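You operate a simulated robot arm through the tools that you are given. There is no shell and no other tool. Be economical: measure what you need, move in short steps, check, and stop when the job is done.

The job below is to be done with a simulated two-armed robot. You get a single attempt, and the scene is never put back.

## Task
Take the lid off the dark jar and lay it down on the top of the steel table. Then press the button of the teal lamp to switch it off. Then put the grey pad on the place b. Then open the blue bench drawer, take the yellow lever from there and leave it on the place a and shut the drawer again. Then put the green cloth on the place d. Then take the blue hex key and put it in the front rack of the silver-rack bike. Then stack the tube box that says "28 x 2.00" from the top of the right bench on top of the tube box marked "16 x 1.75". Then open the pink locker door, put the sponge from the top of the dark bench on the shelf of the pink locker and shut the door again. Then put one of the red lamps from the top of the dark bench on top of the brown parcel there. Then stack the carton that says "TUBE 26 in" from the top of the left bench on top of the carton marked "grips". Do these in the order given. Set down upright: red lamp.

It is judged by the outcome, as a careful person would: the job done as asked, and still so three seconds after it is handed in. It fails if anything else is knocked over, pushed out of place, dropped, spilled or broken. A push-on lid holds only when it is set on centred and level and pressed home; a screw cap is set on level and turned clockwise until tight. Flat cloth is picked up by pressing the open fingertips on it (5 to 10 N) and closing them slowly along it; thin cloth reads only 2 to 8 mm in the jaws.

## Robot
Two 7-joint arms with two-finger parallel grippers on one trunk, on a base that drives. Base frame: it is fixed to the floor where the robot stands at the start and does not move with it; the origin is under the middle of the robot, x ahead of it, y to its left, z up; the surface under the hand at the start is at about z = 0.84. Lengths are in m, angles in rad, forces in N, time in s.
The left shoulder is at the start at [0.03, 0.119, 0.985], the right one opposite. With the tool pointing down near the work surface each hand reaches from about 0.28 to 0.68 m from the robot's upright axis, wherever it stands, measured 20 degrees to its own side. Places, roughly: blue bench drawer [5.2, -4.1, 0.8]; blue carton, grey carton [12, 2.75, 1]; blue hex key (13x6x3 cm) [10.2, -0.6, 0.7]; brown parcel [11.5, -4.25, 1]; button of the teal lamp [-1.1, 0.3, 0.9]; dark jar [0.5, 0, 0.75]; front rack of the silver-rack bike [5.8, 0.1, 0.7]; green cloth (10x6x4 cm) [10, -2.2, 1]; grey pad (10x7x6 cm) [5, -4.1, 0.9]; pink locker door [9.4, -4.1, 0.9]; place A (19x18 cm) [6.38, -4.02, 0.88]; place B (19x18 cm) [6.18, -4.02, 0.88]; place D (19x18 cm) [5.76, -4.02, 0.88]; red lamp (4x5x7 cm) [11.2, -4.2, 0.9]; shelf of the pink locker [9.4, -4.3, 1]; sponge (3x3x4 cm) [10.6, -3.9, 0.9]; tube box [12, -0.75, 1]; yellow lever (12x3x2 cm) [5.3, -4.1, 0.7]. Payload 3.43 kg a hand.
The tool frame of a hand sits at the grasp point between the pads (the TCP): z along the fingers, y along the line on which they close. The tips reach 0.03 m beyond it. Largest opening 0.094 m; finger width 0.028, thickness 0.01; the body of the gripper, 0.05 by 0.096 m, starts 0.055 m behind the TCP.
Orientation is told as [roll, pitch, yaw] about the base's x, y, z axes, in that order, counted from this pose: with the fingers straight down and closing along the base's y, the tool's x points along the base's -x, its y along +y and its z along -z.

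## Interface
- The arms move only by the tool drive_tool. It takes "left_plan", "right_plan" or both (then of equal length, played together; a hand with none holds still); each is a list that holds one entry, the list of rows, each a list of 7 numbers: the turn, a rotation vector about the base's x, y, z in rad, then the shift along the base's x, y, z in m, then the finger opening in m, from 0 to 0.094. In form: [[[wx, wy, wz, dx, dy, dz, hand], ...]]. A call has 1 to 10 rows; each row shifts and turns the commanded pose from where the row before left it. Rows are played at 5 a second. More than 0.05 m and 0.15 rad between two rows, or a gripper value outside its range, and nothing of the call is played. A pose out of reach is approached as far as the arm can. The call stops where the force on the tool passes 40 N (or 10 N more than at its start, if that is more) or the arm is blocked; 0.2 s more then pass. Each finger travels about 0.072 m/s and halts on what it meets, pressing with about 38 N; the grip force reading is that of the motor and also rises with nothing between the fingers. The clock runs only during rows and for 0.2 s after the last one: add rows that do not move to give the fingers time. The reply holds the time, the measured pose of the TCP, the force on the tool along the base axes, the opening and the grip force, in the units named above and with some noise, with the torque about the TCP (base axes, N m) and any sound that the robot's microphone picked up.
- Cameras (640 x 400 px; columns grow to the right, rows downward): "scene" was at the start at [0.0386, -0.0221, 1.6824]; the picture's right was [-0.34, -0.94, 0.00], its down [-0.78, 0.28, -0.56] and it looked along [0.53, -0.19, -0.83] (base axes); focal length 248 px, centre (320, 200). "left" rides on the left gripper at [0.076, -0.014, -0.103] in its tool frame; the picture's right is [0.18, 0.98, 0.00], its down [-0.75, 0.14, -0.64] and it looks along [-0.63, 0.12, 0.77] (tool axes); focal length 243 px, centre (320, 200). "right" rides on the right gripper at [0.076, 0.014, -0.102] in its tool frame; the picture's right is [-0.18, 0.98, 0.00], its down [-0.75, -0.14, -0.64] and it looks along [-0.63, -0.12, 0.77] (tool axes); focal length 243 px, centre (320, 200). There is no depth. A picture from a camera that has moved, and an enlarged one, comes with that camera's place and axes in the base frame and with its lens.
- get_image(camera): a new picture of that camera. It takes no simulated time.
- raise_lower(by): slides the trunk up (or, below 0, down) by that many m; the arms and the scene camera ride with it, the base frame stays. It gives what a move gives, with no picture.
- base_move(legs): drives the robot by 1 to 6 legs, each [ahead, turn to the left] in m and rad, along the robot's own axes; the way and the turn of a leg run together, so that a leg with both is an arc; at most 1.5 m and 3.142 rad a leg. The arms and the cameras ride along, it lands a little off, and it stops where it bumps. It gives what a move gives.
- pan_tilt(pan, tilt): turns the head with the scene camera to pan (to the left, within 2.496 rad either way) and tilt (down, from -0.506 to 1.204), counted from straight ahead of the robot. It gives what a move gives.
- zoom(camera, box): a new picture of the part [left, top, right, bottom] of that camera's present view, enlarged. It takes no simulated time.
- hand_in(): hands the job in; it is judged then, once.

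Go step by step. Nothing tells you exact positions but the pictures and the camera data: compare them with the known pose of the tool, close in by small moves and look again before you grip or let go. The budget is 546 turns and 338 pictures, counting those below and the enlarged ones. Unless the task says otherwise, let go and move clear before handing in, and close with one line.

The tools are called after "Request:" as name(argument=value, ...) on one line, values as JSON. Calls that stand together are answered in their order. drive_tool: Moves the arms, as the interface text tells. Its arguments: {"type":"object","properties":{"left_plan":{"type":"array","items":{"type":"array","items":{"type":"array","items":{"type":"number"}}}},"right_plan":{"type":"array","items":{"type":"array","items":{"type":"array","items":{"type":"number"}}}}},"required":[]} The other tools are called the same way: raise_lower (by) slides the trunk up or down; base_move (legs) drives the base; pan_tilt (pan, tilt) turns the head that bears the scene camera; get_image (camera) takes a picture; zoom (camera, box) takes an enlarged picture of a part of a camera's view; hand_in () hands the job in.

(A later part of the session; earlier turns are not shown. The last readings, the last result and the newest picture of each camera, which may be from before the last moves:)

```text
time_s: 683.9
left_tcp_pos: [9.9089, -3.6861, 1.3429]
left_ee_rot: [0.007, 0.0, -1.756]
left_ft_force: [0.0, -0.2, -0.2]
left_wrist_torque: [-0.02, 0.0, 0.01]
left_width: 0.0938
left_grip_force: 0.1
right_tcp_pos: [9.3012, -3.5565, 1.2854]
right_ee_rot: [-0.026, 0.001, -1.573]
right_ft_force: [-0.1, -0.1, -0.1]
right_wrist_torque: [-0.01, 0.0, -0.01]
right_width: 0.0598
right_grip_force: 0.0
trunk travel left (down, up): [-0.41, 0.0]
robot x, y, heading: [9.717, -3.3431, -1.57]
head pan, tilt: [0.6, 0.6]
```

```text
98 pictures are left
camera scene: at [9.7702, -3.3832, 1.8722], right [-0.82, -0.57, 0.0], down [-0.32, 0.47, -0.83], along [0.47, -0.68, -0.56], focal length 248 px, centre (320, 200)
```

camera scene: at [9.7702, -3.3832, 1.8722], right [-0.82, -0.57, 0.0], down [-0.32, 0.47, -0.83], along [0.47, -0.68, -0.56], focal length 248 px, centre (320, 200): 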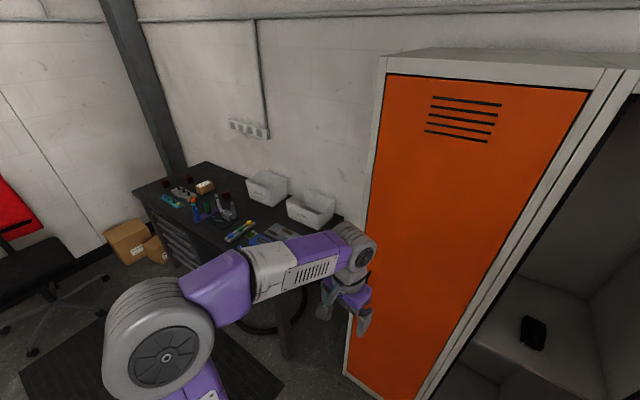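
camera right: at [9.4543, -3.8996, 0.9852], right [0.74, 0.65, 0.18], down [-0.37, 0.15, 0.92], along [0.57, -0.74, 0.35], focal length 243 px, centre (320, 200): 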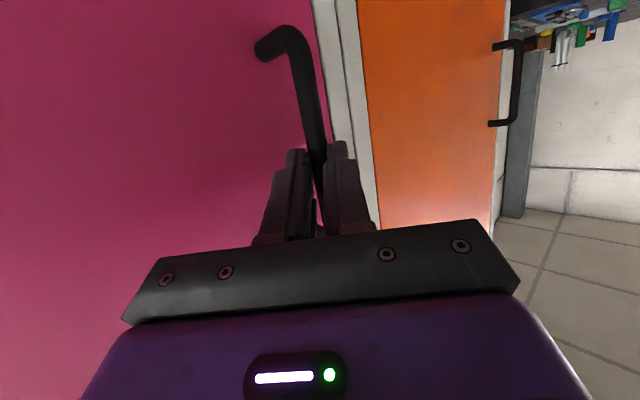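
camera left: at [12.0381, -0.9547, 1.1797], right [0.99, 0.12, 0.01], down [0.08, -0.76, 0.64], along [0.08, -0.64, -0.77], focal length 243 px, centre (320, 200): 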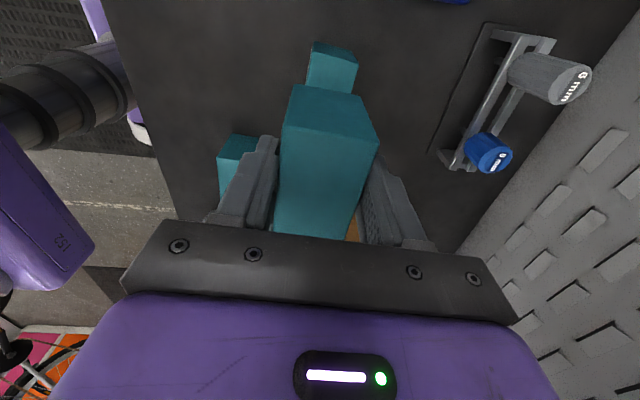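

Request:
zoom(camera="scene", box=[130, 160, 330, 260])

```text
3.20 times, centred on (230, 210) of scene
camera zoom: at [9.7702, -3.3832, 1.8722], right [-0.82, -0.57, 0.0], down [-0.32, 0.47, -0.83], along [0.47, -0.68, -0.56], focal length 794 px, centre (608, 168)
```

zoom: 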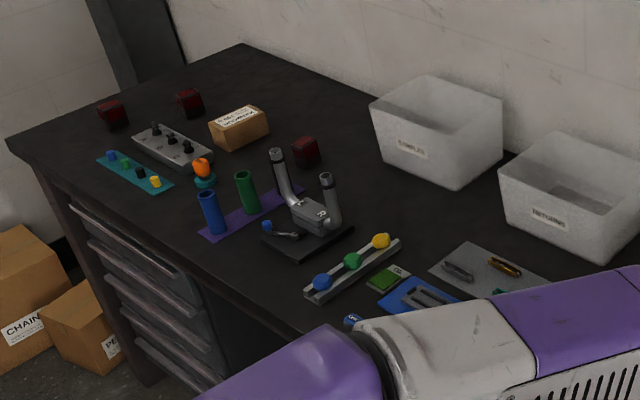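

Request:
drive_tool(right_plan=[[[0, 0, 0, 0.04, -0.01, 0, 0.06], [0, 0, 0, 0.04, -0.01, 0, 0.06], [0, 0, 0, 0.04, -0.02, 0, 0.06], [0, 0, 0, 0.04, -0.02, 0, 0.06], [0, 0, 0, 0.04, -0.02, 0, 0.06], [0, 0, 0, 0.03, -0.01, 0, 0.06]]])

Request:
pan_tilt(pan=1.6, tilt=0.5)

Request:
get_image(camera="scene")

```text
time_s: 685.3
left_tcp_pos: [9.9086, -3.6853, 1.3419]
left_ee_rot: [0.006, -0.001, -1.755]
left_ft_force: [-0.4, -0.2, -0.2]
left_wrist_torque: [-0.02, 0.05, -0.05]
left_width: 0.0939
left_grip_force: 0.0
right_tcp_pos: [9.5323, -3.6462, 1.2843]
right_ee_rot: [-0.028, 0.002, -1.573]
right_ft_force: [-0.1, -0.6, 0.2]
right_wrist_torque: [0.02, 0.04, 0.01]
right_width: 0.06
right_grip_force: 0.1
trunk travel left (down, up): [-0.41, 0.0]
robot x, y, heading: [9.7178, -3.3421, -1.565]
head pan, tilt: [0.6, 0.6]
```

```text
time_s: 686.5
left_tcp_pos: [9.9073, -3.6867, 1.3427]
left_ee_rot: [0.008, -0.001, -1.756]
left_ft_force: [0.2, -0.3, -0.9]
left_wrist_torque: [0.0, 0.06, -0.02]
left_width: 0.0937
left_grip_force: 0.0
right_tcp_pos: [9.5317, -3.6462, 1.2837]
right_ee_rot: [-0.026, 0.003, -1.572]
right_ft_force: [-0.1, -0.4, -0.2]
right_wrist_torque: [-0.01, 0.01, -0.02]
right_width: 0.06
right_grip_force: 0.0
trunk travel left (down, up): [-0.41, 0.0]
robot x, y, heading: [9.72, -3.3415, -1.568]
head pan, tilt: [1.6, 0.499]
```

```text
96 pictures are left
camera scene: at [9.8109, -3.3075, 1.8813], right [0.03, -1.0, 0.0], down [-0.48, -0.02, -0.88], along [0.88, 0.03, -0.48], focal length 248 px, centre (320, 200)
```

scene: 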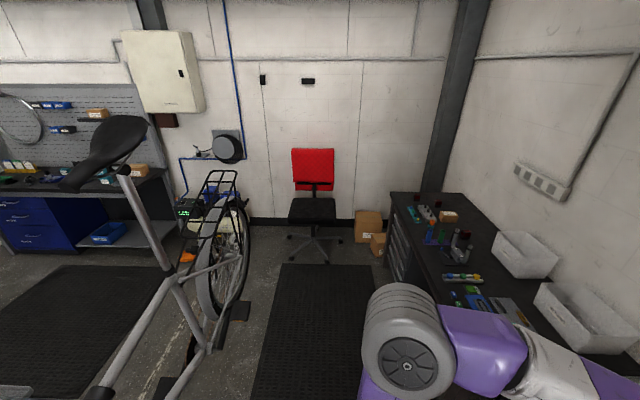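

The way to the dark bench is clear along its mat. I drive there.

Request:
base_move(legs=[[0, 1.568], [0.75, 0], [0, -1.568]])

Request:
pan_tilt(pan=0.2, tilt=0.8)

Request:
get_image(camera="scene")

```text
time_s: 698.2
left_tcp_pos: [10.6666, -3.6998, 1.3428]
left_ee_rot: [0.007, 0.0, -1.755]
left_ft_force: [-1.0, -0.9, 0.1]
left_wrist_torque: [-0.03, -0.02, 0.02]
left_width: 0.0936
left_grip_force: 0.0
right_tcp_pos: [10.2894, -3.6607, 1.2847]
right_ee_rot: [-0.026, 0.002, -1.572]
right_ft_force: [0.0, -0.7, 1.5]
right_wrist_torque: [0.05, 0.01, 0.0]
right_width: 0.0599
right_grip_force: 0.0
trunk travel left (down, up): [-0.41, 0.0]
robot x, y, heading: [10.4751, -3.3545, -1.57]
head pan, tilt: [1.6, 0.499]
```

```text
time_s: 699.7
left_tcp_pos: [10.666, -3.7001, 1.3433]
left_ee_rot: [0.007, 0.001, -1.757]
left_ft_force: [-0.3, -0.4, -0.1]
left_wrist_torque: [0.01, 0.0, 0.0]
left_width: 0.094
left_grip_force: 0.0
right_tcp_pos: [10.2898, -3.6627, 1.2841]
right_ee_rot: [-0.028, 0.002, -1.57]
right_ft_force: [0.7, 0.0, 0.2]
right_wrist_torque: [-0.03, 0.05, -0.01]
right_width: 0.0601
right_grip_force: 0.0
trunk travel left (down, up): [-0.41, 0.0]
robot x, y, heading: [10.4731, -3.3582, -1.568]
head pan, tilt: [0.201, 0.799]
```

```text
95 pictures are left
camera scene: at [10.4943, -3.4048, 1.8554], right [-0.98, -0.2, 0.0], down [-0.15, 0.7, -0.7], along [0.14, -0.68, -0.72], focal length 248 px, centre (320, 200)
```

scene: 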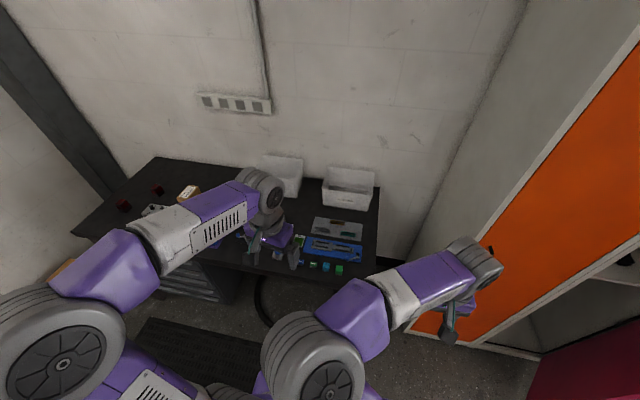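

Request:
zoom(camera="scene", box=[230, 200, 390, 290])

Request:
get_image(camera="left")

```text
4.00 times, centred on (310, 245) of scene
camera zoom: at [10.4943, -3.4048, 1.8554], right [-0.98, -0.2, 0.0], down [-0.15, 0.7, -0.7], along [0.14, -0.68, -0.72], focal length 992 px, centre (360, 20)
```

zoom: 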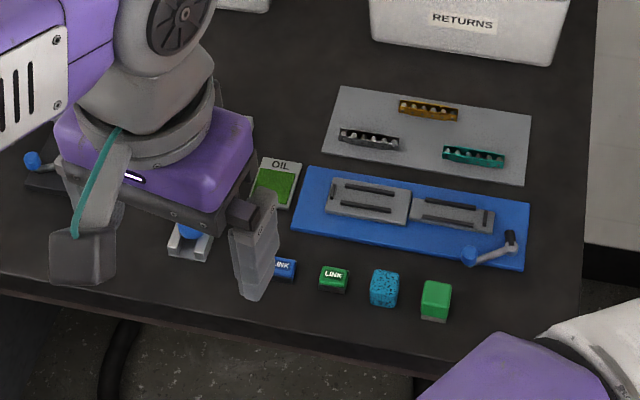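

```text
93 pictures are left
camera left: at [10.6667, -3.6232, 1.4447], right [1.0, 0.0, 0.01], down [0.0, -0.77, 0.64], along [0.0, -0.64, -0.77], focal length 243 px, centre (320, 200)
```

left: 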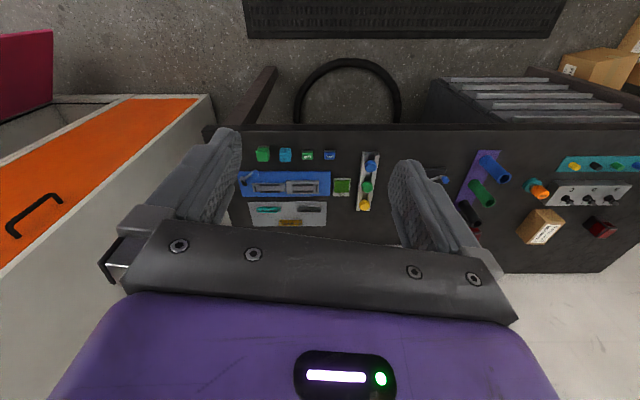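

Request:
zoom(camera="scene", box=[295, 260, 350, 285])

Request:
zoom(camera="left", box=[240, 130, 360, 190])

```text
11.64 times, centred on (322, 272) of scene
camera zoom: at [10.4943, -3.4048, 1.8554], right [-0.98, -0.2, 0.0], down [-0.15, 0.7, -0.7], along [0.14, -0.68, -0.72], focal length 2887 px, centre (291, -644)
```

zoom: 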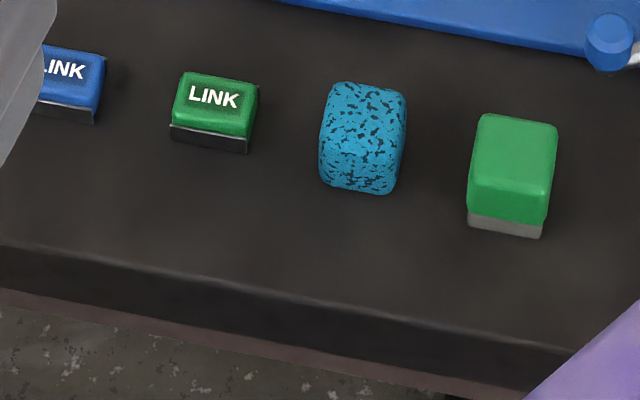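

```text
5.33 times, centred on (300, 160) of left
camera zoom: at [10.6667, -3.6232, 1.4447], right [1.0, 0.0, 0.01], down [0.0, -0.77, 0.64], along [0.0, -0.64, -0.77], focal length 1294 px, centre (427, 413)
```

zoom: 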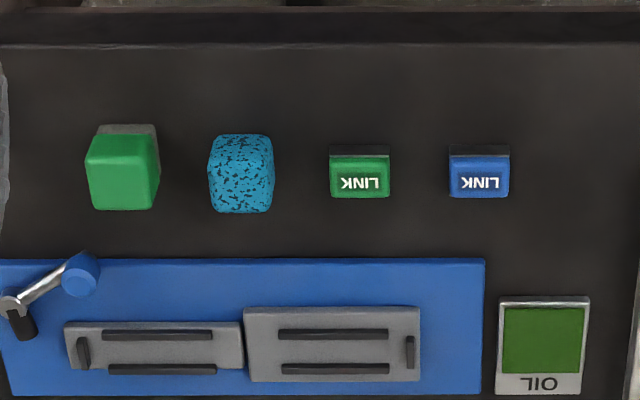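

The speckled blue cube is the sponge, centred at about [10.577, -3.935, 0.889]. I lower the trunk and reach for it with the right hand.

Request:
raise_lower(by=-0.16)

Request:
drive_tool(left_plan=[[[0, 0, 0.06, 0.03, 0.02, 0, 0.094], [0, 0, 0.06, 0.03, 0.03, 0, 0.094], [0, 0, 0.05, 0.03, 0.03, 0, 0.094], [0, 0, 0, 0.03, 0.02, 0, 0.094], [0, 0, 0, 0.02, 0, 0, 0.094], [0, 0, 0, 0, 0, 0, 0.094]]], right_plan=[[[0, 0.014, 0, 0, 0, 0, 0.06], [0, 0.014, 0, 0.03, -0.03, 0, 0.06], [0, 0, 0, 0.035, -0.03, 0, 0.06], [0, 0, 0, 0.035, -0.03, 0, 0.06], [0, 0, 0, 0.035, -0.03, 0, 0.06], [0, 0, 0, 0.035, -0.03, 0, 0.06]]])

Request:
get_image(camera="right")

```text
time_s: 701.5
left_tcp_pos: [10.6664, -3.6999, 1.1824]
left_ee_rot: [0.006, 0.0, -1.756]
left_ft_force: [0.0, -0.8, 0.5]
left_wrist_torque: [-0.01, 0.01, 0.04]
left_width: 0.0938
left_grip_force: 0.0
right_tcp_pos: [10.2896, -3.661, 1.1244]
right_ee_rot: [-0.029, 0.001, -1.57]
right_ft_force: [-1.1, -0.4, 0.4]
right_wrist_torque: [-0.03, 0.02, -0.06]
right_width: 0.0599
right_grip_force: 0.2
trunk travel left (down, up): [-0.25, 0.16]
robot x, y, heading: [10.4763, -3.3566, -1.565]
head pan, tilt: [0.201, 0.799]
```

```text
time_s: 702.9
left_tcp_pos: [10.8061, -3.6027, 1.1837]
left_ee_rot: [0.005, 0.003, -1.584]
left_ft_force: [0.2, -0.9, -0.1]
left_wrist_torque: [-0.01, -0.01, 0.05]
left_width: 0.094
left_grip_force: 0.0
right_tcp_pos: [10.4594, -3.8122, 1.1257]
right_ee_rot: [-0.056, 0.003, -1.572]
right_ft_force: [0.6, -0.4, 0.1]
right_wrist_torque: [0.02, 0.02, 0.04]
right_width: 0.0602
right_grip_force: 0.1
trunk travel left (down, up): [-0.25, 0.16]
robot x, y, heading: [10.4775, -3.3548, -1.569]
head pan, tilt: [0.201, 0.799]
```

```text
90 pictures are left
camera right: at [10.4798, -3.7364, 1.2267], right [0.98, -0.19, -0.05], down [-0.11, -0.76, 0.65], along [-0.16, -0.63, -0.76], focal length 243 px, centre (320, 200)
```

right: 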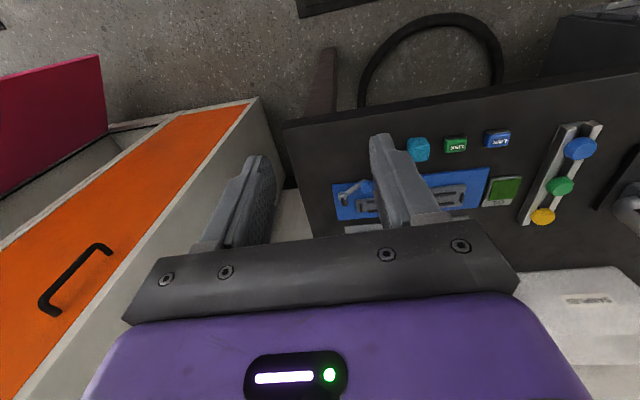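

Request:
drive_tool(right_plan=[[[0, -0.056, 0, 0.03, -0.03, 0, 0.05], [0, 0, 0, 0.03, -0.03, -0.01, 0.047], [0, 0, 0, 0.03, -0.03, -0.02, 0.047], [0, 0, 0, 0.028, -0.035, -0.02, 0.047], [0, 0, 0, 0, 0, -0.04, 0.047], [0, 0, 0, 0, 0, -0.03, 0.047], [0, 0, 0, 0, 0, 0, 0.047]]])

Request:
get_image(camera="right")

```text
time_s: 704.5
left_tcp_pos: [10.8051, -3.6024, 1.1838]
left_ee_rot: [0.006, 0.001, -1.587]
left_ft_force: [-0.4, 0.5, 0.4]
left_wrist_torque: [0.0, 0.0, -0.03]
left_width: 0.0939
left_grip_force: 0.0
right_tcp_pos: [10.5213, -3.89, 1.0022]
right_ee_rot: [0.001, 0.003, -1.569]
right_ft_force: [-0.9, -1.1, 0.0]
right_wrist_torque: [0.0, -0.01, -0.01]
right_width: 0.0472
right_grip_force: 0.0
right hand out of reach, approached as far as the arm can: row 3, 4
trunk travel left (down, up): [-0.25, 0.16]
robot x, y, heading: [10.4788, -3.3596, -1.565]
head pan, tilt: [0.201, 0.799]
```

```text
89 pictures are left
camera right: at [10.5349, -3.8134, 1.1046], right [0.98, -0.18, 0.0], down [-0.14, -0.76, 0.64], along [-0.12, -0.63, -0.77], focal length 243 px, centre (320, 200)
```

right: 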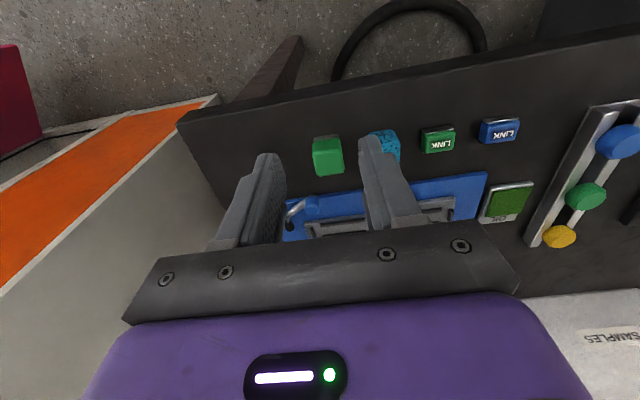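

Request:
drive_tool(right_plan=[[[0, 0, 0, 0.025, -0.015, -0.015, 0.047], [0, 0, 0, 0.03, -0.03, -0.015, 0.047], [0, 0, 0, 0, 0, 0, 0.047]]])

Request:
get_image(camera="right")

```text
time_s: 705.3
left_tcp_pos: [10.8059, -3.6017, 1.1841]
left_ee_rot: [0.006, 0.001, -1.585]
left_ft_force: [-0.1, -0.3, 0.0]
left_wrist_torque: [0.01, 0.01, 0.04]
left_width: 0.094
left_grip_force: 0.2
right_tcp_pos: [10.5216, -3.89, 0.9842]
right_ee_rot: [0.004, 0.0, -1.568]
right_ft_force: [-0.1, -0.7, -0.2]
right_wrist_torque: [0.0, 0.0, 0.0]
right_width: 0.0468
right_grip_force: 0.0
right hand out of reach, approached as far as the arm can: row 1, 2
trunk travel left (down, up): [-0.25, 0.16]
robot x, y, heading: [10.4769, -3.3573, -1.564]
head pan, tilt: [0.201, 0.799]
```

```text
88 pictures are left
camera right: at [10.5343, -3.8142, 1.0863], right [0.98, -0.18, 0.0], down [-0.14, -0.75, 0.64], along [-0.11, -0.63, -0.77], focal length 243 px, centre (320, 200)
```

right: 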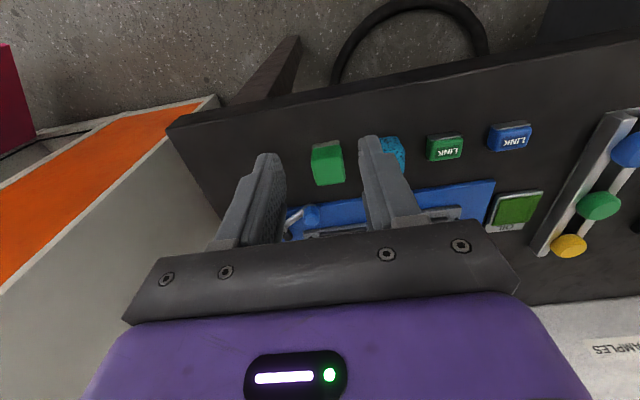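

The right arm can't cross that far. I retract it and shift the base 25 cm to the left (east).

Request:
drive_tool(right_plan=[[[0, 0, 0, -0.02, 0.02, 0.03, 0.06], [0, 0, 0, -0.03, 0.03, 0.02, 0.06], [0, 0, 0, -0.03, 0.03, 0.02, 0.06], [0, 0, 0, -0.035, 0.03, 0.02, 0.06], [0, 0, 0, -0.035, 0.03, 0.02, 0.06], [0, 0, 0, -0.035, 0.03, 0.02, 0.06], [0, 0, 0, -0.035, 0.03, 0.01, 0.06], [0, 0, 0, -0.02, 0.02, 0, 0.06]]])

Request:
get_image(camera="scene")

```text
refused: row 4 steps farther than a row can; nothing moved
```

```text
87 pictures are left
camera scene: at [10.4943, -3.4046, 1.6954], right [-0.98, -0.2, 0.0], down [-0.15, 0.7, -0.7], along [0.14, -0.68, -0.72], focal length 248 px, centre (320, 200)
```

scene: 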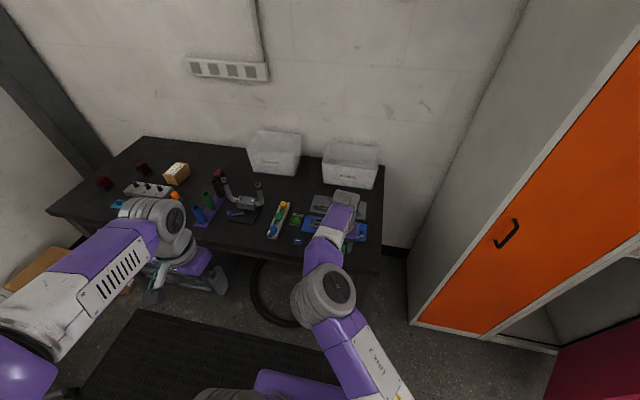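

Request:
drive_tool(right_plan=[[[0, 0, 0, -0.03, 0.02, 0.03, 0.06], [0, 0, 0, -0.035, 0.02, 0.02, 0.06], [0, 0, 0, -0.035, 0.02, 0.02, 0.06], [0, 0, 0, -0.035, 0.025, 0.02, 0.06], [0, 0, 0, -0.035, 0.025, 0.02, 0.06], [0, 0, 0, -0.035, 0.025, 0.02, 0.06], [0, 0, 0, -0.035, 0.03, 0.01, 0.06], [0, 0, 0, -0.03, 0.03, 0, 0.06]]])

Request:
get_image(camera="scene")

```text
time_s: 707.1
left_tcp_pos: [10.8049, -3.6013, 1.1851]
left_ee_rot: [0.006, 0.0, -1.586]
left_ft_force: [-0.5, -0.6, -0.3]
left_wrist_torque: [0.01, -0.03, -0.03]
left_width: 0.0938
left_grip_force: 0.1
right_tcp_pos: [10.252, -3.6963, 1.1233]
right_ee_rot: [0.002, 0.001, -1.571]
right_ft_force: [0.3, 0.3, -0.8]
right_wrist_torque: [0.0, 0.03, -0.01]
right_width: 0.0602
right_grip_force: 0.1
trunk travel left (down, up): [-0.25, 0.16]
robot x, y, heading: [10.475, -3.356, -1.563]
head pan, tilt: [0.201, 0.799]
```

```text
86 pictures are left
camera scene: at [10.4933, -3.4043, 1.6954], right [-0.98, -0.2, 0.0], down [-0.15, 0.7, -0.7], along [0.14, -0.68, -0.72], focal length 248 px, centre (320, 200)
```

scene: 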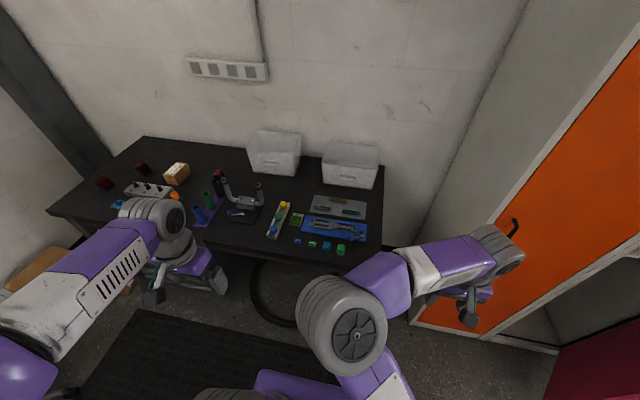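

Request:
drive_tool(right_plan=[[[0, 0, 0, 0.01, 0.03, 0.03, 0.06], [0, 0, 0, 0.03, 0.02, 0.02, 0.06], [0, 0, 0, 0.04, 0.01, 0.01, 0.06], [0, 0, 0, 0.04, 0, 0, 0.06], [0, 0, 0, 0.04, 0, 0, 0.06], [0, 0, 0, 0.03, 0, 0, 0.06]]])

Request:
get_image(camera="scene")

```text
time_s: 708.7
left_tcp_pos: [10.8055, -3.6033, 1.1844]
left_ee_rot: [0.006, -0.001, -1.584]
left_ft_force: [0.2, 0.4, -0.5]
left_wrist_torque: [0.02, 0.01, -0.02]
left_width: 0.0939
left_grip_force: 0.0
right_tcp_pos: [10.4116, -3.6529, 1.176]
right_ee_rot: [0.019, 0.049, -1.693]
right_ft_force: [-0.4, 0.5, -0.1]
right_wrist_torque: [0.02, -0.02, 0.02]
right_width: 0.0599
right_grip_force: 0.0
trunk travel left (down, up): [-0.25, 0.16]
robot x, y, heading: [10.4778, -3.3572, -1.565]
head pan, tilt: [0.201, 0.799]
stopped in row 6 (right hand): the arm was blocked; the commanded pose is now the measured one
```

```text
85 pictures are left
camera scene: at [10.4938, -3.405, 1.6954], right [-0.98, -0.2, 0.0], down [-0.15, 0.7, -0.7], along [0.14, -0.68, -0.72], focal length 248 px, centre (320, 200)
```

scene: 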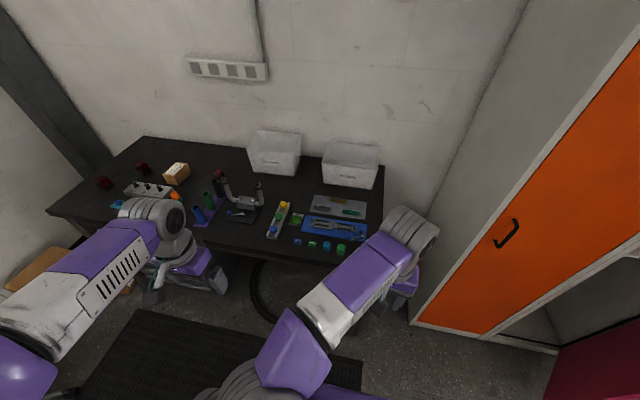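

The right elbow has flipped inward; I swing that arm out to the side to unfold it.

Request:
drive_tool(right_plan=[[[0, 0, 0.06, -0.04, 0, 0, 0.06], [0, 0, 0.06, -0.045, -0.01, 0, 0.06], [0, 0, 0, -0.045, -0.02, 0, 0.06], [0, 0, 0, -0.045, -0.02, 0, 0.06], [0, 0, 0, -0.045, -0.02, 0, 0.06], [0, 0, 0, -0.045, -0.02, 0, 0.06], [0, 0, 0, -0.045, -0.02, 0, 0.06], [0, 0, 0, -0.045, -0.02, 0, 0.06], [0, 0, 0, -0.045, -0.01, 0, 0.06], [0, 0, 0, -0.045, 0, 0, 0.06]]])

Request:
drive_tool(right_plan=[[[0, 0, -0.15, 0, 0, 0, 0.06], [0, 0, -0.15, -0.01, 0.02, 0, 0.06], [0, 0, -0.15, -0.01, 0.03, 0, 0.06], [0, 0, -0.15, 0, 0.03, 0, 0.06], [0, 0, 0, 0.02, 0.04, 0, 0.06], [0, 0, 0, 0.02, 0.04, 0, 0.06]]])

Request:
get_image(camera="scene")

```text
time_s: 710.9
left_tcp_pos: [10.8061, -3.6019, 1.1839]
left_ee_rot: [0.005, 0.001, -1.584]
left_ft_force: [0.1, -1.0, -0.4]
left_wrist_torque: [0.0, -0.03, -0.01]
left_width: 0.0941
left_grip_force: 0.0
right_tcp_pos: [10.1272, -3.744, 1.1806]
right_ee_rot: [0.018, 0.051, -1.568]
right_ft_force: [-0.1, -0.2, 0.4]
right_wrist_torque: [0.02, 0.02, -0.03]
right_width: 0.0601
right_grip_force: 0.0
right hand out of reach, approached as far as the arm can: row 7, 8, 9, 10
trunk travel left (down, up): [-0.25, 0.16]
robot x, y, heading: [10.4762, -3.3547, -1.569]
head pan, tilt: [0.201, 0.799]
```

```text
time_s: 712.3
left_tcp_pos: [10.8071, -3.6009, 1.1835]
left_ee_rot: [0.006, -0.001, -1.584]
left_ft_force: [-1.1, 0.8, 0.6]
left_wrist_torque: [0.02, 0.04, -0.02]
left_width: 0.0943
left_grip_force: 0.0
right_tcp_pos: [10.1464, -3.5835, 1.1787]
right_ee_rot: [0.021, 0.048, -2.169]
right_ft_force: [-0.2, -0.2, -0.9]
right_wrist_torque: [-0.03, 0.0, 0.0]
right_width: 0.0599
right_grip_force: 0.1
trunk travel left (down, up): [-0.25, 0.16]
robot x, y, heading: [10.4739, -3.3565, -1.566]
head pan, tilt: [0.201, 0.799]
```

```text
84 pictures are left
camera scene: at [10.495, -3.4038, 1.6954], right [-0.98, -0.2, 0.0], down [-0.15, 0.7, -0.7], along [0.14, -0.68, -0.72], focal length 248 px, centre (320, 200)
```

scene: 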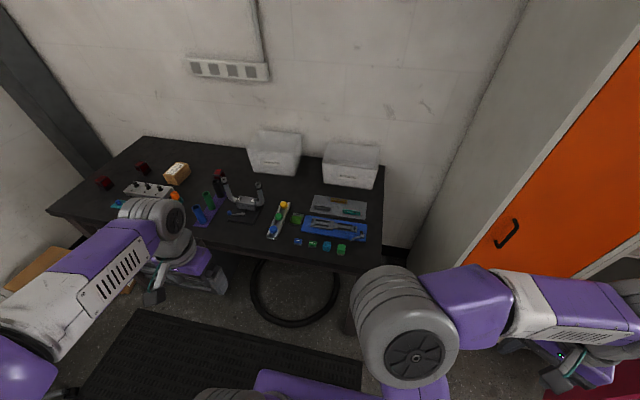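

Request:
drive_tool(right_plan=[[[0, 0, 0.1, -0.04, -0.02, 0, 0.06], [0, 0, 0.1, -0.04, -0.02, 0, 0.06], [0, 0, 0.1, -0.04, -0.025, 0, 0.06], [0, 0, 0, -0.04, -0.025, 0, 0.06], [0, 0, 0, -0.04, -0.025, 0, 0.06], [0, 0, 0, -0.04, -0.025, 0, 0.06], [0, 0, 0, -0.04, -0.025, 0, 0.06], [0, 0, 0, -0.04, -0.02, 0, 0.06]]])

Request:
get_image(camera="scene")

```text
time_s: 714.1
left_tcp_pos: [10.8056, -3.6013, 1.1847]
left_ee_rot: [0.008, 0.0, -1.584]
left_ft_force: [-0.3, 0.3, 0.4]
left_wrist_torque: [0.01, -0.01, -0.02]
left_width: 0.094
left_grip_force: 0.0
right_tcp_pos: [10.0324, -3.6381, 1.2042]
right_ee_rot: [0.02, 0.047, -1.87]
right_ft_force: [0.5, 0.4, -1.0]
right_wrist_torque: [-0.01, 0.0, 0.01]
right_width: 0.0603
right_grip_force: 0.1
right hand out of reach, approached as far as the arm can: row 3, 4, 5, 6, 7, 8
trunk travel left (down, up): [-0.25, 0.16]
robot x, y, heading: [10.4734, -3.357, -1.561]
head pan, tilt: [0.201, 0.799]
```

```text
83 pictures are left
camera scene: at [10.4943, -3.4046, 1.6954], right [-0.98, -0.2, 0.0], down [-0.15, 0.7, -0.7], along [0.14, -0.68, -0.72], focal length 248 px, centre (320, 200)
```

scene: 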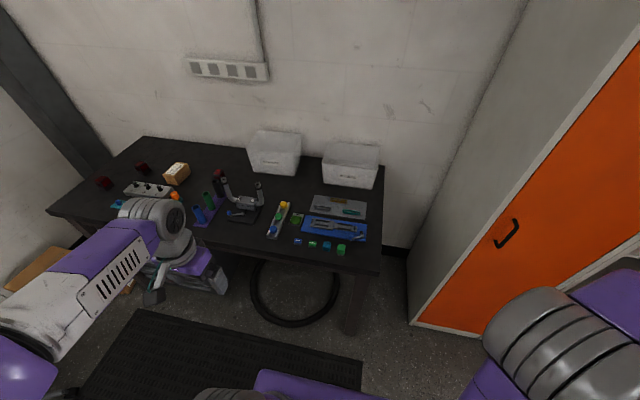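

Request:
drive_tool(right_plan=[[[0, 0, 0.1, 0.03, 0.01, 0, 0.06], [0, 0, 0.1, 0.04, 0, 0, 0.06], [0, 0, 0.1, 0.04, 0, 0, 0.06], [0, 0, 0, 0.04, -0.01, 0, 0.06], [0, 0, 0, 0.04, -0.01, -0.01, 0.06], [0, 0, 0, 0.04, -0.01, -0.01, 0.06], [0, 0, 0, 0.03, -0.01, 0, 0.06]]])

Request:
get_image(camera="scene")

```text
time_s: 715.7
left_tcp_pos: [10.8067, -3.6026, 1.1832]
left_ee_rot: [0.005, 0.0, -1.586]
left_ft_force: [-0.7, 0.8, 0.3]
left_wrist_torque: [-0.02, 0.02, 0.0]
left_width: 0.094
left_grip_force: 0.1
right_tcp_pos: [10.2941, -3.671, 1.1824]
right_ee_rot: [0.019, 0.051, -1.568]
right_ft_force: [-0.3, 0.5, 0.0]
right_wrist_torque: [0.02, -0.02, 0.0]
right_width: 0.0601
right_grip_force: 0.1
trunk travel left (down, up): [-0.25, 0.16]
robot x, y, heading: [10.4766, -3.3587, -1.563]
head pan, tilt: [0.201, 0.799]
```

```text
82 pictures are left
camera scene: at [10.495, -3.4048, 1.6954], right [-0.98, -0.2, 0.0], down [-0.15, 0.7, -0.7], along [0.14, -0.68, -0.72], focal length 248 px, centre (320, 200)
```

scene: 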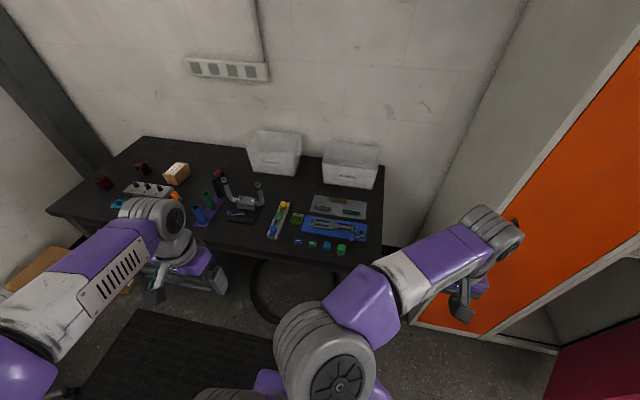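

Request:
base_move(legs=[[0, 1.56], [0.3, 0], [0, -1.57]])

Request:
drive_tool(right_plan=[[[0, -0.02, 0, 0, -0.02, 0, 0.06], [0.05, 0, 0, 0, -0.03, 0, 0.06], [0, 0, 0, 0, -0.04, -0.01, 0.05], [0, 0, 0, 0, -0.04, -0.02, 0.05], [0, 0, 0, 0, -0.04, -0.02, 0.05], [0, 0, 0, 0, -0.04, -0.03, 0.05], [0, 0, 0, 0, 0, -0.03, 0.05]]])

Request:
get_image(camera="right")

```text
time_s: 725.4
left_tcp_pos: [11.0983, -3.6138, 1.1846]
left_ee_rot: [0.008, 0.0, -1.612]
left_ft_force: [-0.3, -0.1, 0.5]
left_wrist_torque: [0.0, 0.0, 0.01]
left_width: 0.094
left_grip_force: 0.1
right_tcp_pos: [10.5831, -3.6688, 1.1816]
right_ee_rot: [0.018, 0.051, -1.596]
right_ft_force: [0.5, -0.2, -0.1]
right_wrist_torque: [-0.02, 0.01, -0.02]
right_width: 0.06
right_grip_force: 0.2
trunk travel left (down, up): [-0.25, 0.16]
robot x, y, heading: [10.7795, -3.3591, -1.59]
head pan, tilt: [0.201, 0.799]
```

```text
time_s: 727.0
left_tcp_pos: [11.0991, -3.6152, 1.1851]
left_ee_rot: [0.006, 0.003, -1.613]
left_ft_force: [-0.4, 0.2, -0.2]
left_wrist_torque: [0.04, -0.01, 0.0]
left_width: 0.0941
left_grip_force: 0.1
right_tcp_pos: [10.5842, -3.829, 1.1073]
right_ee_rot: [0.037, 0.101, -1.596]
right_ft_force: [-0.1, -0.8, 0.2]
right_wrist_torque: [0.02, 0.01, 0.03]
right_width: 0.05
right_grip_force: 0.0
right hand out of reach, approached as far as the arm can: row 5, 6
trunk travel left (down, up): [-0.25, 0.16]
robot x, y, heading: [10.7766, -3.3607, -1.59]
head pan, tilt: [0.201, 0.799]
```

```text
81 pictures are left
camera right: at [10.5961, -3.7642, 1.2175], right [0.98, -0.21, 0.02], down [-0.19, -0.81, 0.56], along [-0.1, -0.55, -0.83], focal length 243 px, centre (320, 200)
```

right: 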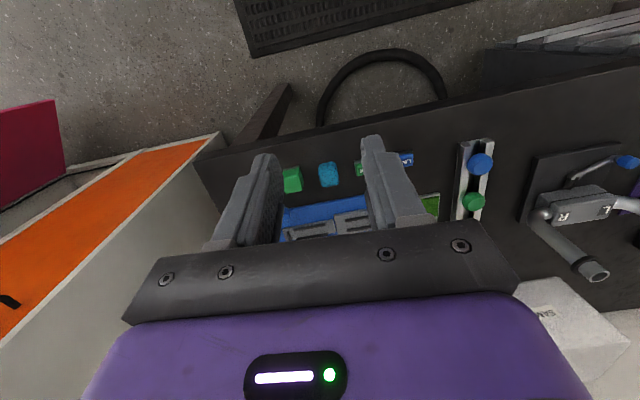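

The inward right elbow limits its reach, so I'll use the left hand for the sponge. I retract the right and shift the base back west.

Request:
drive_tool(right_plan=[[[-0.05, 0, 0, 0, 0.04, 0.02, 0.06], [-0.05, 0, 0, 0, 0.04, 0.02, 0.06], [0, 0, 0, 0, 0.04, 0.02, 0.06], [0, 0, 0, 0, 0.04, 0.01, 0.06], [0, 0, 0, 0, 0, 0, 0.06]]])

Request:
base_move(legs=[[0, 1.57], [-0.38, 0], [0, -1.55]])

Request:
drive_tool(left_plan=[[[0, 0, 0, -0.02, -0.03, 0, 0.06], [0, 0, 0, -0.03, -0.03, 0, 0.05], [0, 0, 0, -0.03, -0.035, 0, 0.047], [0, 0, 0, -0.02, -0.04, 0, 0.047], [0, 0, 0, -0.02, -0.04, -0.01, 0.047], [0, 0, 0, -0.01, -0.04, -0.02, 0.047], [0, 0, 0, 0, -0.03, -0.03, 0.047], [0, 0, 0, 0, 0, -0.04, 0.047], [0, 0, 0, 0, 0, 0, 0.047]]])

Request:
get_image(camera="left")

```text
time_s: 728.2
left_tcp_pos: [11.0982, -3.6139, 1.1843]
left_ee_rot: [0.008, 0.002, -1.614]
left_ft_force: [-0.4, -0.3, 0.0]
left_wrist_torque: [0.02, 0.0, 0.03]
left_width: 0.0939
left_grip_force: 0.0
right_tcp_pos: [10.583, -3.6692, 1.177]
right_ee_rot: [0.04, 0.002, -1.594]
right_ft_force: [0.8, -0.2, 0.1]
right_wrist_torque: [-0.01, 0.01, -0.01]
right_width: 0.06
right_grip_force: 0.1
trunk travel left (down, up): [-0.25, 0.16]
robot x, y, heading: [10.7784, -3.3583, -1.596]
head pan, tilt: [0.201, 0.799]
```

```text
time_s: 738.2
left_tcp_pos: [10.7251, -3.5998, 1.1837]
left_ee_rot: [0.007, 0.001, -1.597]
left_ft_force: [-0.5, 0.1, -0.6]
left_wrist_torque: [-0.02, 0.01, -0.01]
left_width: 0.0938
left_grip_force: 0.0
right_tcp_pos: [10.2096, -3.6609, 1.1775]
right_ee_rot: [0.041, -0.001, -1.579]
right_ft_force: [0.2, -0.3, 0.1]
right_wrist_torque: [0.0, -0.02, -0.02]
right_width: 0.0599
right_grip_force: 0.0
trunk travel left (down, up): [-0.25, 0.16]
robot x, y, heading: [10.3997, -3.3508, -1.575]
head pan, tilt: [0.201, 0.799]
```

```text
time_s: 740.2
left_tcp_pos: [10.5944, -3.8418, 1.0843]
left_ee_rot: [0.007, 0.001, -1.598]
left_ft_force: [-0.7, -0.3, 0.6]
left_wrist_torque: [0.01, -0.01, -0.01]
left_width: 0.0467
left_grip_force: 0.0
right_tcp_pos: [10.2082, -3.6628, 1.1785]
right_ee_rot: [0.041, -0.002, -1.578]
right_ft_force: [-0.2, 0.1, 0.1]
right_wrist_torque: [0.01, 0.01, -0.02]
right_width: 0.0602
right_grip_force: 0.0
trunk travel left (down, up): [-0.25, 0.16]
robot x, y, heading: [10.3982, -3.3516, -1.578]
head pan, tilt: [0.201, 0.799]
```

```text
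80 pictures are left
camera left: at [10.5823, -3.766, 1.1854], right [0.99, 0.16, 0.01], down [0.12, -0.76, 0.64], along [0.11, -0.63, -0.77], focal length 243 px, centre (320, 200)
```

left: 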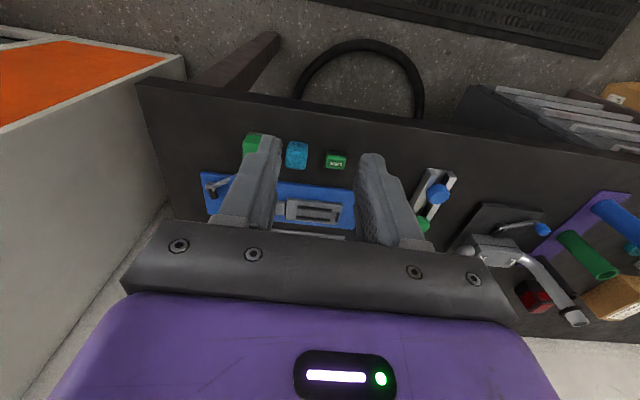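

Request:
drive_tool(left_plan=[[[0, 0, 0, -0.007, -0.04, -0.02, 0.047], [0, 0, 0, -0.007, -0.04, -0.02, 0.047], [0, 0, 0, 0, -0.012, -0.045, 0.047], [0, 0, 0, 0, 0, -0.045, 0.047], [0, 0, 0, 0, 0, 0, 0.047]]])

Request:
get_image(camera="left")

```text
time_s: 741.4
left_tcp_pos: [10.581, -3.9367, 0.9545]
left_ee_rot: [0.006, 0.0, -1.597]
left_ft_force: [-0.7, 0.8, 0.2]
left_wrist_torque: [-0.04, 0.01, -0.01]
left_width: 0.0469
left_grip_force: 0.0
right_tcp_pos: [10.2093, -3.6613, 1.1779]
right_ee_rot: [0.039, 0.0, -1.58]
right_ft_force: [0.2, 0.2, -0.5]
right_wrist_torque: [-0.01, -0.03, 0.0]
right_width: 0.0601
right_grip_force: 0.2
trunk travel left (down, up): [-0.25, 0.16]
robot x, y, heading: [10.3978, -3.3495, -1.577]
head pan, tilt: [0.201, 0.799]
```

```text
79 pictures are left
camera left: at [10.5704, -3.8603, 1.0555], right [0.99, 0.16, 0.01], down [0.12, -0.76, 0.64], along [0.11, -0.63, -0.77], focal length 243 px, centre (320, 200)
```

left: 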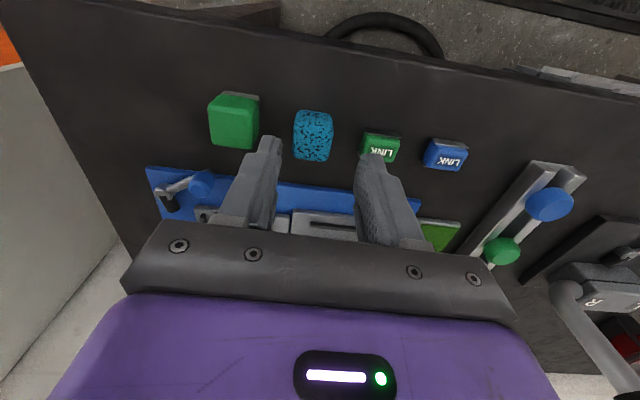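

Request:
drive_tool(left_plan=[[[0, 0, 0, -0.001, 0, -0.02, 0.041], [0, 0, 0, 0, 0, -0.02, 0.041], [0, 0, 0, 0, 0, -0.009, 0.041], [0, 0, 0, 0, 0, 0, 0.025], [0, 0, 0, 0, 0, 0, 0.015], [0, 0, 0, 0, 0, 0, 0.015]]])

Request:
get_image(camera="left")

```text
time_s: 742.8
left_tcp_pos: [10.5811, -3.9361, 0.9046]
left_ee_rot: [0.008, 0.0, -1.597]
left_ft_force: [0.4, -0.1, 0.4]
left_wrist_torque: [0.0, 0.0, 0.01]
left_width: 0.0277
left_grip_force: 38.2
right_tcp_pos: [10.2096, -3.6608, 1.1779]
right_ee_rot: [0.04, 0.0, -1.578]
right_ft_force: [0.1, -0.5, -0.4]
right_wrist_torque: [0.01, 0.03, 0.02]
right_width: 0.06
right_grip_force: 0.2
trunk travel left (down, up): [-0.25, 0.16]
robot x, y, heading: [10.4003, -3.3509, -1.58]
head pan, tilt: [0.201, 0.799]
```

```text
78 pictures are left
camera left: at [10.5695, -3.8599, 1.0075], right [0.99, 0.16, 0.01], down [0.12, -0.76, 0.64], along [0.11, -0.63, -0.77], focal length 243 px, centre (320, 200)
```

left: 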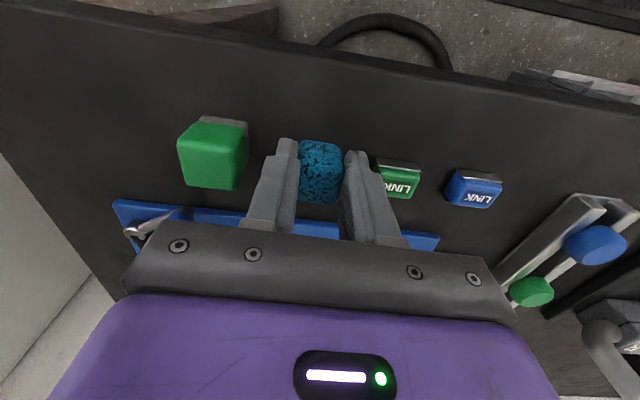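

Sponge gripped. I lift it, retract, and drive back to the locker.

Request:
drive_tool(left_plan=[[[0, 0, 0, 0, 0, 0.04, 0.015], [0, 0, 0, 0, 0, 0.045, 0.015], [0, 0, 0, 0, 0.02, 0.04, 0.015], [0, 0, 0, 0, 0.03, 0.035, 0.015], [0, 0, 0, 0, 0.04, 0.03, 0.015], [0, 0, 0, 0, 0.04, 0.03, 0.015], [0, 0, 0, 0, 0.04, 0.02, 0.015], [0, 0, 0, 0, 0.04, 0.02, 0.015], [0, 0, 0, 0, 0.03, 0.02, 0.015]]])

Request:
base_move(legs=[[0, -1.57], [0.6, 0], [0, 1.58]])

Request:
pan_tilt(pan=-0.4, tilt=0.75)

Request:
get_image(camera="scene")

```text
time_s: 744.8
left_tcp_pos: [10.5796, -3.6934, 1.1851]
left_ee_rot: [0.006, 0.0, -1.599]
left_ft_force: [-0.1, -0.1, -0.1]
left_wrist_torque: [-0.01, -0.05, 0.0]
left_width: 0.028
left_grip_force: 37.1
right_tcp_pos: [10.2091, -3.6612, 1.1773]
right_ee_rot: [0.039, 0.001, -1.578]
right_ft_force: [-0.3, 0.5, -0.2]
right_wrist_torque: [0.0, 0.01, -0.02]
right_width: 0.0601
right_grip_force: 0.1
trunk travel left (down, up): [-0.25, 0.16]
robot x, y, heading: [10.3986, -3.3527, -1.579]
head pan, tilt: [0.201, 0.799]
```

```text
time_s: 755.9
left_tcp_pos: [9.9691, -3.68, 1.1838]
left_ee_rot: [0.005, 0.001, -1.637]
left_ft_force: [-0.5, -0.9, 0.2]
left_wrist_torque: [0.02, 0.0, -0.02]
left_width: 0.0279
left_grip_force: 37.4
right_tcp_pos: [9.5993, -3.6333, 1.1771]
right_ee_rot: [0.041, 0.001, -1.618]
right_ft_force: [0.2, 0.0, -0.2]
right_wrist_torque: [-0.01, 0.01, 0.01]
right_width: 0.06
right_grip_force: 0.0
trunk travel left (down, up): [-0.25, 0.16]
robot x, y, heading: [9.8039, -3.3311, -1.615]
head pan, tilt: [0.201, 0.799]
```

```text
time_s: 756.9
left_tcp_pos: [9.9688, -3.679, 1.1834]
left_ee_rot: [0.007, 0.0, -1.638]
left_ft_force: [-0.3, -0.7, -0.7]
left_wrist_torque: [0.01, 0.01, 0.03]
left_width: 0.0281
left_grip_force: 38.1
right_tcp_pos: [9.5996, -3.6334, 1.1778]
right_ee_rot: [0.04, 0.001, -1.62]
right_ft_force: [-0.5, -0.8, 0.2]
right_wrist_torque: [0.03, 0.03, -0.01]
right_width: 0.06
right_grip_force: 0.1
trunk travel left (down, up): [-0.25, 0.16]
robot x, y, heading: [9.8005, -3.3303, -1.616]
head pan, tilt: [-0.4, 0.75]
```

```text
77 pictures are left
camera scene: at [9.769, -3.3724, 1.6994], right [-0.9, 0.43, 0.0], down [0.29, 0.62, -0.73], along [-0.32, -0.66, -0.68], focal length 248 px, centre (320, 200)
```

scene: 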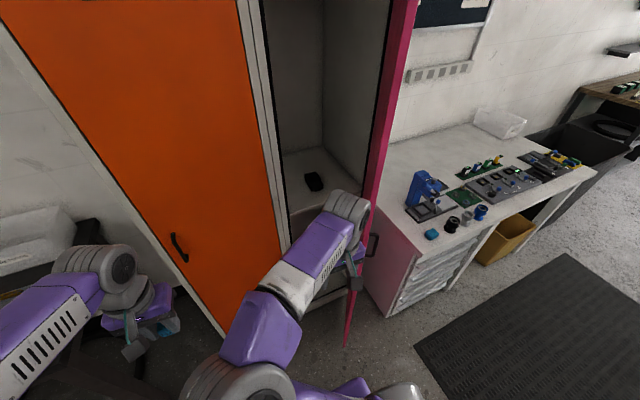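

Request:
base_move(legs=[[0, -0.45], [0.19, 0]])

Request:
get_image(camera="scene")

```text
time_s: 759.7
left_tcp_pos: [9.7108, -3.8822, 1.1851]
left_ee_rot: [0.006, 0.002, -2.087]
left_ft_force: [0.3, -0.3, 0.3]
left_wrist_torque: [0.05, -0.03, -0.02]
left_width: 0.028
left_grip_force: 38.5
right_tcp_pos: [9.3995, -3.6805, 1.1768]
right_ee_rot: [0.039, 0.001, -2.068]
right_ft_force: [-0.4, -0.1, -0.1]
right_wrist_torque: [0.02, 0.03, 0.02]
right_width: 0.0601
right_grip_force: 0.1
trunk travel left (down, up): [-0.25, 0.16]
robot x, y, heading: [9.7121, -3.4939, -2.065]
head pan, tilt: [-0.4, 0.75]
```

```text
76 pictures are left
camera scene: at [9.6637, -3.5185, 1.6993], right [-0.63, 0.78, 0.0], down [0.53, 0.43, -0.73], along [-0.57, -0.46, -0.68], focal length 248 px, centre (320, 200)
```

scene: 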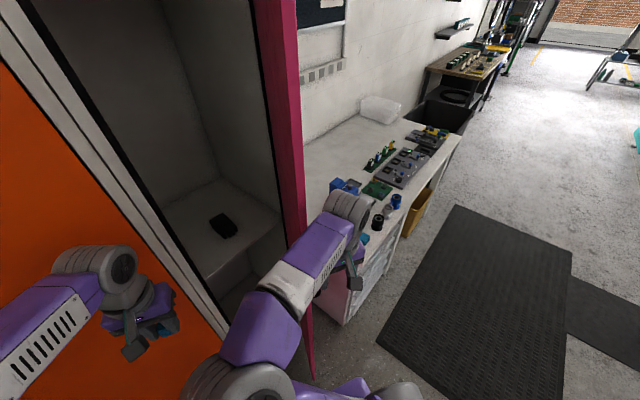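

The door stands only ~50° open with its edge at about (9.40, -3.76). I turn further right and push it wider from inside with the left hand's side.

Request:
base_move(legs=[[0, -0.53]])

Request:
drive_tool(left_plan=[[[0, 0, 0, -0.03, -0.01, 0, 0.015], [0, 0, 0, -0.035, -0.01, 0, 0.015], [0, 0, 0, -0.035, 0, 0, 0.015], [0, 0, 0, -0.035, 0, 0, 0.015], [0, 0, 0, -0.03, 0, 0, 0.015]]])

Request:
pan_tilt(pan=0.3, tilt=0.75)

Request:
get_image(camera="scene")

```text
time_s: 761.6
left_tcp_pos: [9.5166, -3.8289, 1.1843]
left_ee_rot: [0.008, -0.001, -2.609]
left_ft_force: [0.3, -0.3, -0.2]
left_wrist_torque: [-0.04, 0.01, 0.03]
left_width: 0.0281
left_grip_force: 38.1
right_tcp_pos: [9.3486, -3.4986, 1.1783]
right_ee_rot: [0.04, 0.001, -2.591]
right_ft_force: [0.3, 0.3, -1.3]
right_wrist_torque: [0.0, 0.02, -0.01]
right_width: 0.0602
right_grip_force: 0.0
trunk travel left (down, up): [-0.25, 0.16]
robot x, y, heading: [9.7144, -3.4961, -2.592]
head pan, tilt: [-0.4, 0.75]
```

```text
time_s: 762.8
left_tcp_pos: [9.3532, -3.8499, 1.1855]
left_ee_rot: [0.005, 0.003, -2.609]
left_ft_force: [-0.2, 0.2, 0.1]
left_wrist_torque: [0.01, 0.02, 0.01]
left_width: 0.0283
left_grip_force: 38.0
right_tcp_pos: [9.348, -3.4981, 1.1774]
right_ee_rot: [0.04, 0.0, -2.592]
right_ft_force: [-0.1, -0.3, 0.4]
right_wrist_torque: [-0.01, 0.0, 0.04]
right_width: 0.0599
right_grip_force: 0.0
trunk travel left (down, up): [-0.25, 0.16]
robot x, y, heading: [9.7102, -3.4948, -2.593]
head pan, tilt: [-0.4, 0.75]
```

```text
time_s: 763.9
left_tcp_pos: [9.3547, -3.8507, 1.1848]
left_ee_rot: [0.005, 0.0, -2.609]
left_ft_force: [-0.4, 0.4, 0.3]
left_wrist_torque: [-0.01, 0.01, 0.0]
left_width: 0.0281
left_grip_force: 37.7
right_tcp_pos: [9.3489, -3.4976, 1.1772]
right_ee_rot: [0.04, -0.002, -2.592]
right_ft_force: [-0.5, 0.2, -0.5]
right_wrist_torque: [0.03, 0.02, 0.01]
right_width: 0.0601
right_grip_force: 0.0
trunk travel left (down, up): [-0.25, 0.16]
robot x, y, heading: [9.7125, -3.4938, -2.587]
head pan, tilt: [0.3, 0.75]
```

```text
75 pictures are left
camera scene: at [9.6855, -3.5388, 1.6994], right [-0.75, 0.66, 0.0], down [0.45, 0.51, -0.73], along [-0.48, -0.55, -0.68], focal length 248 px, centre (320, 200)
```

scene: 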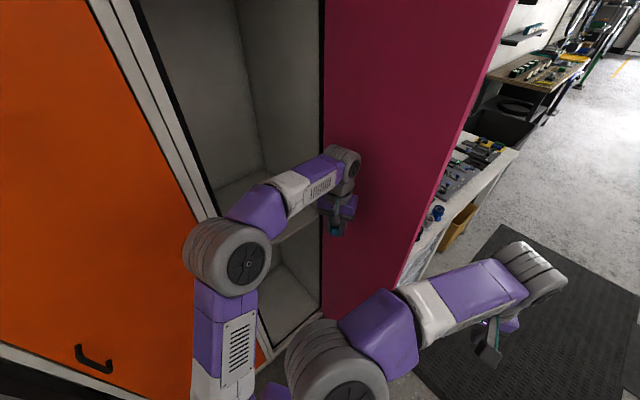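

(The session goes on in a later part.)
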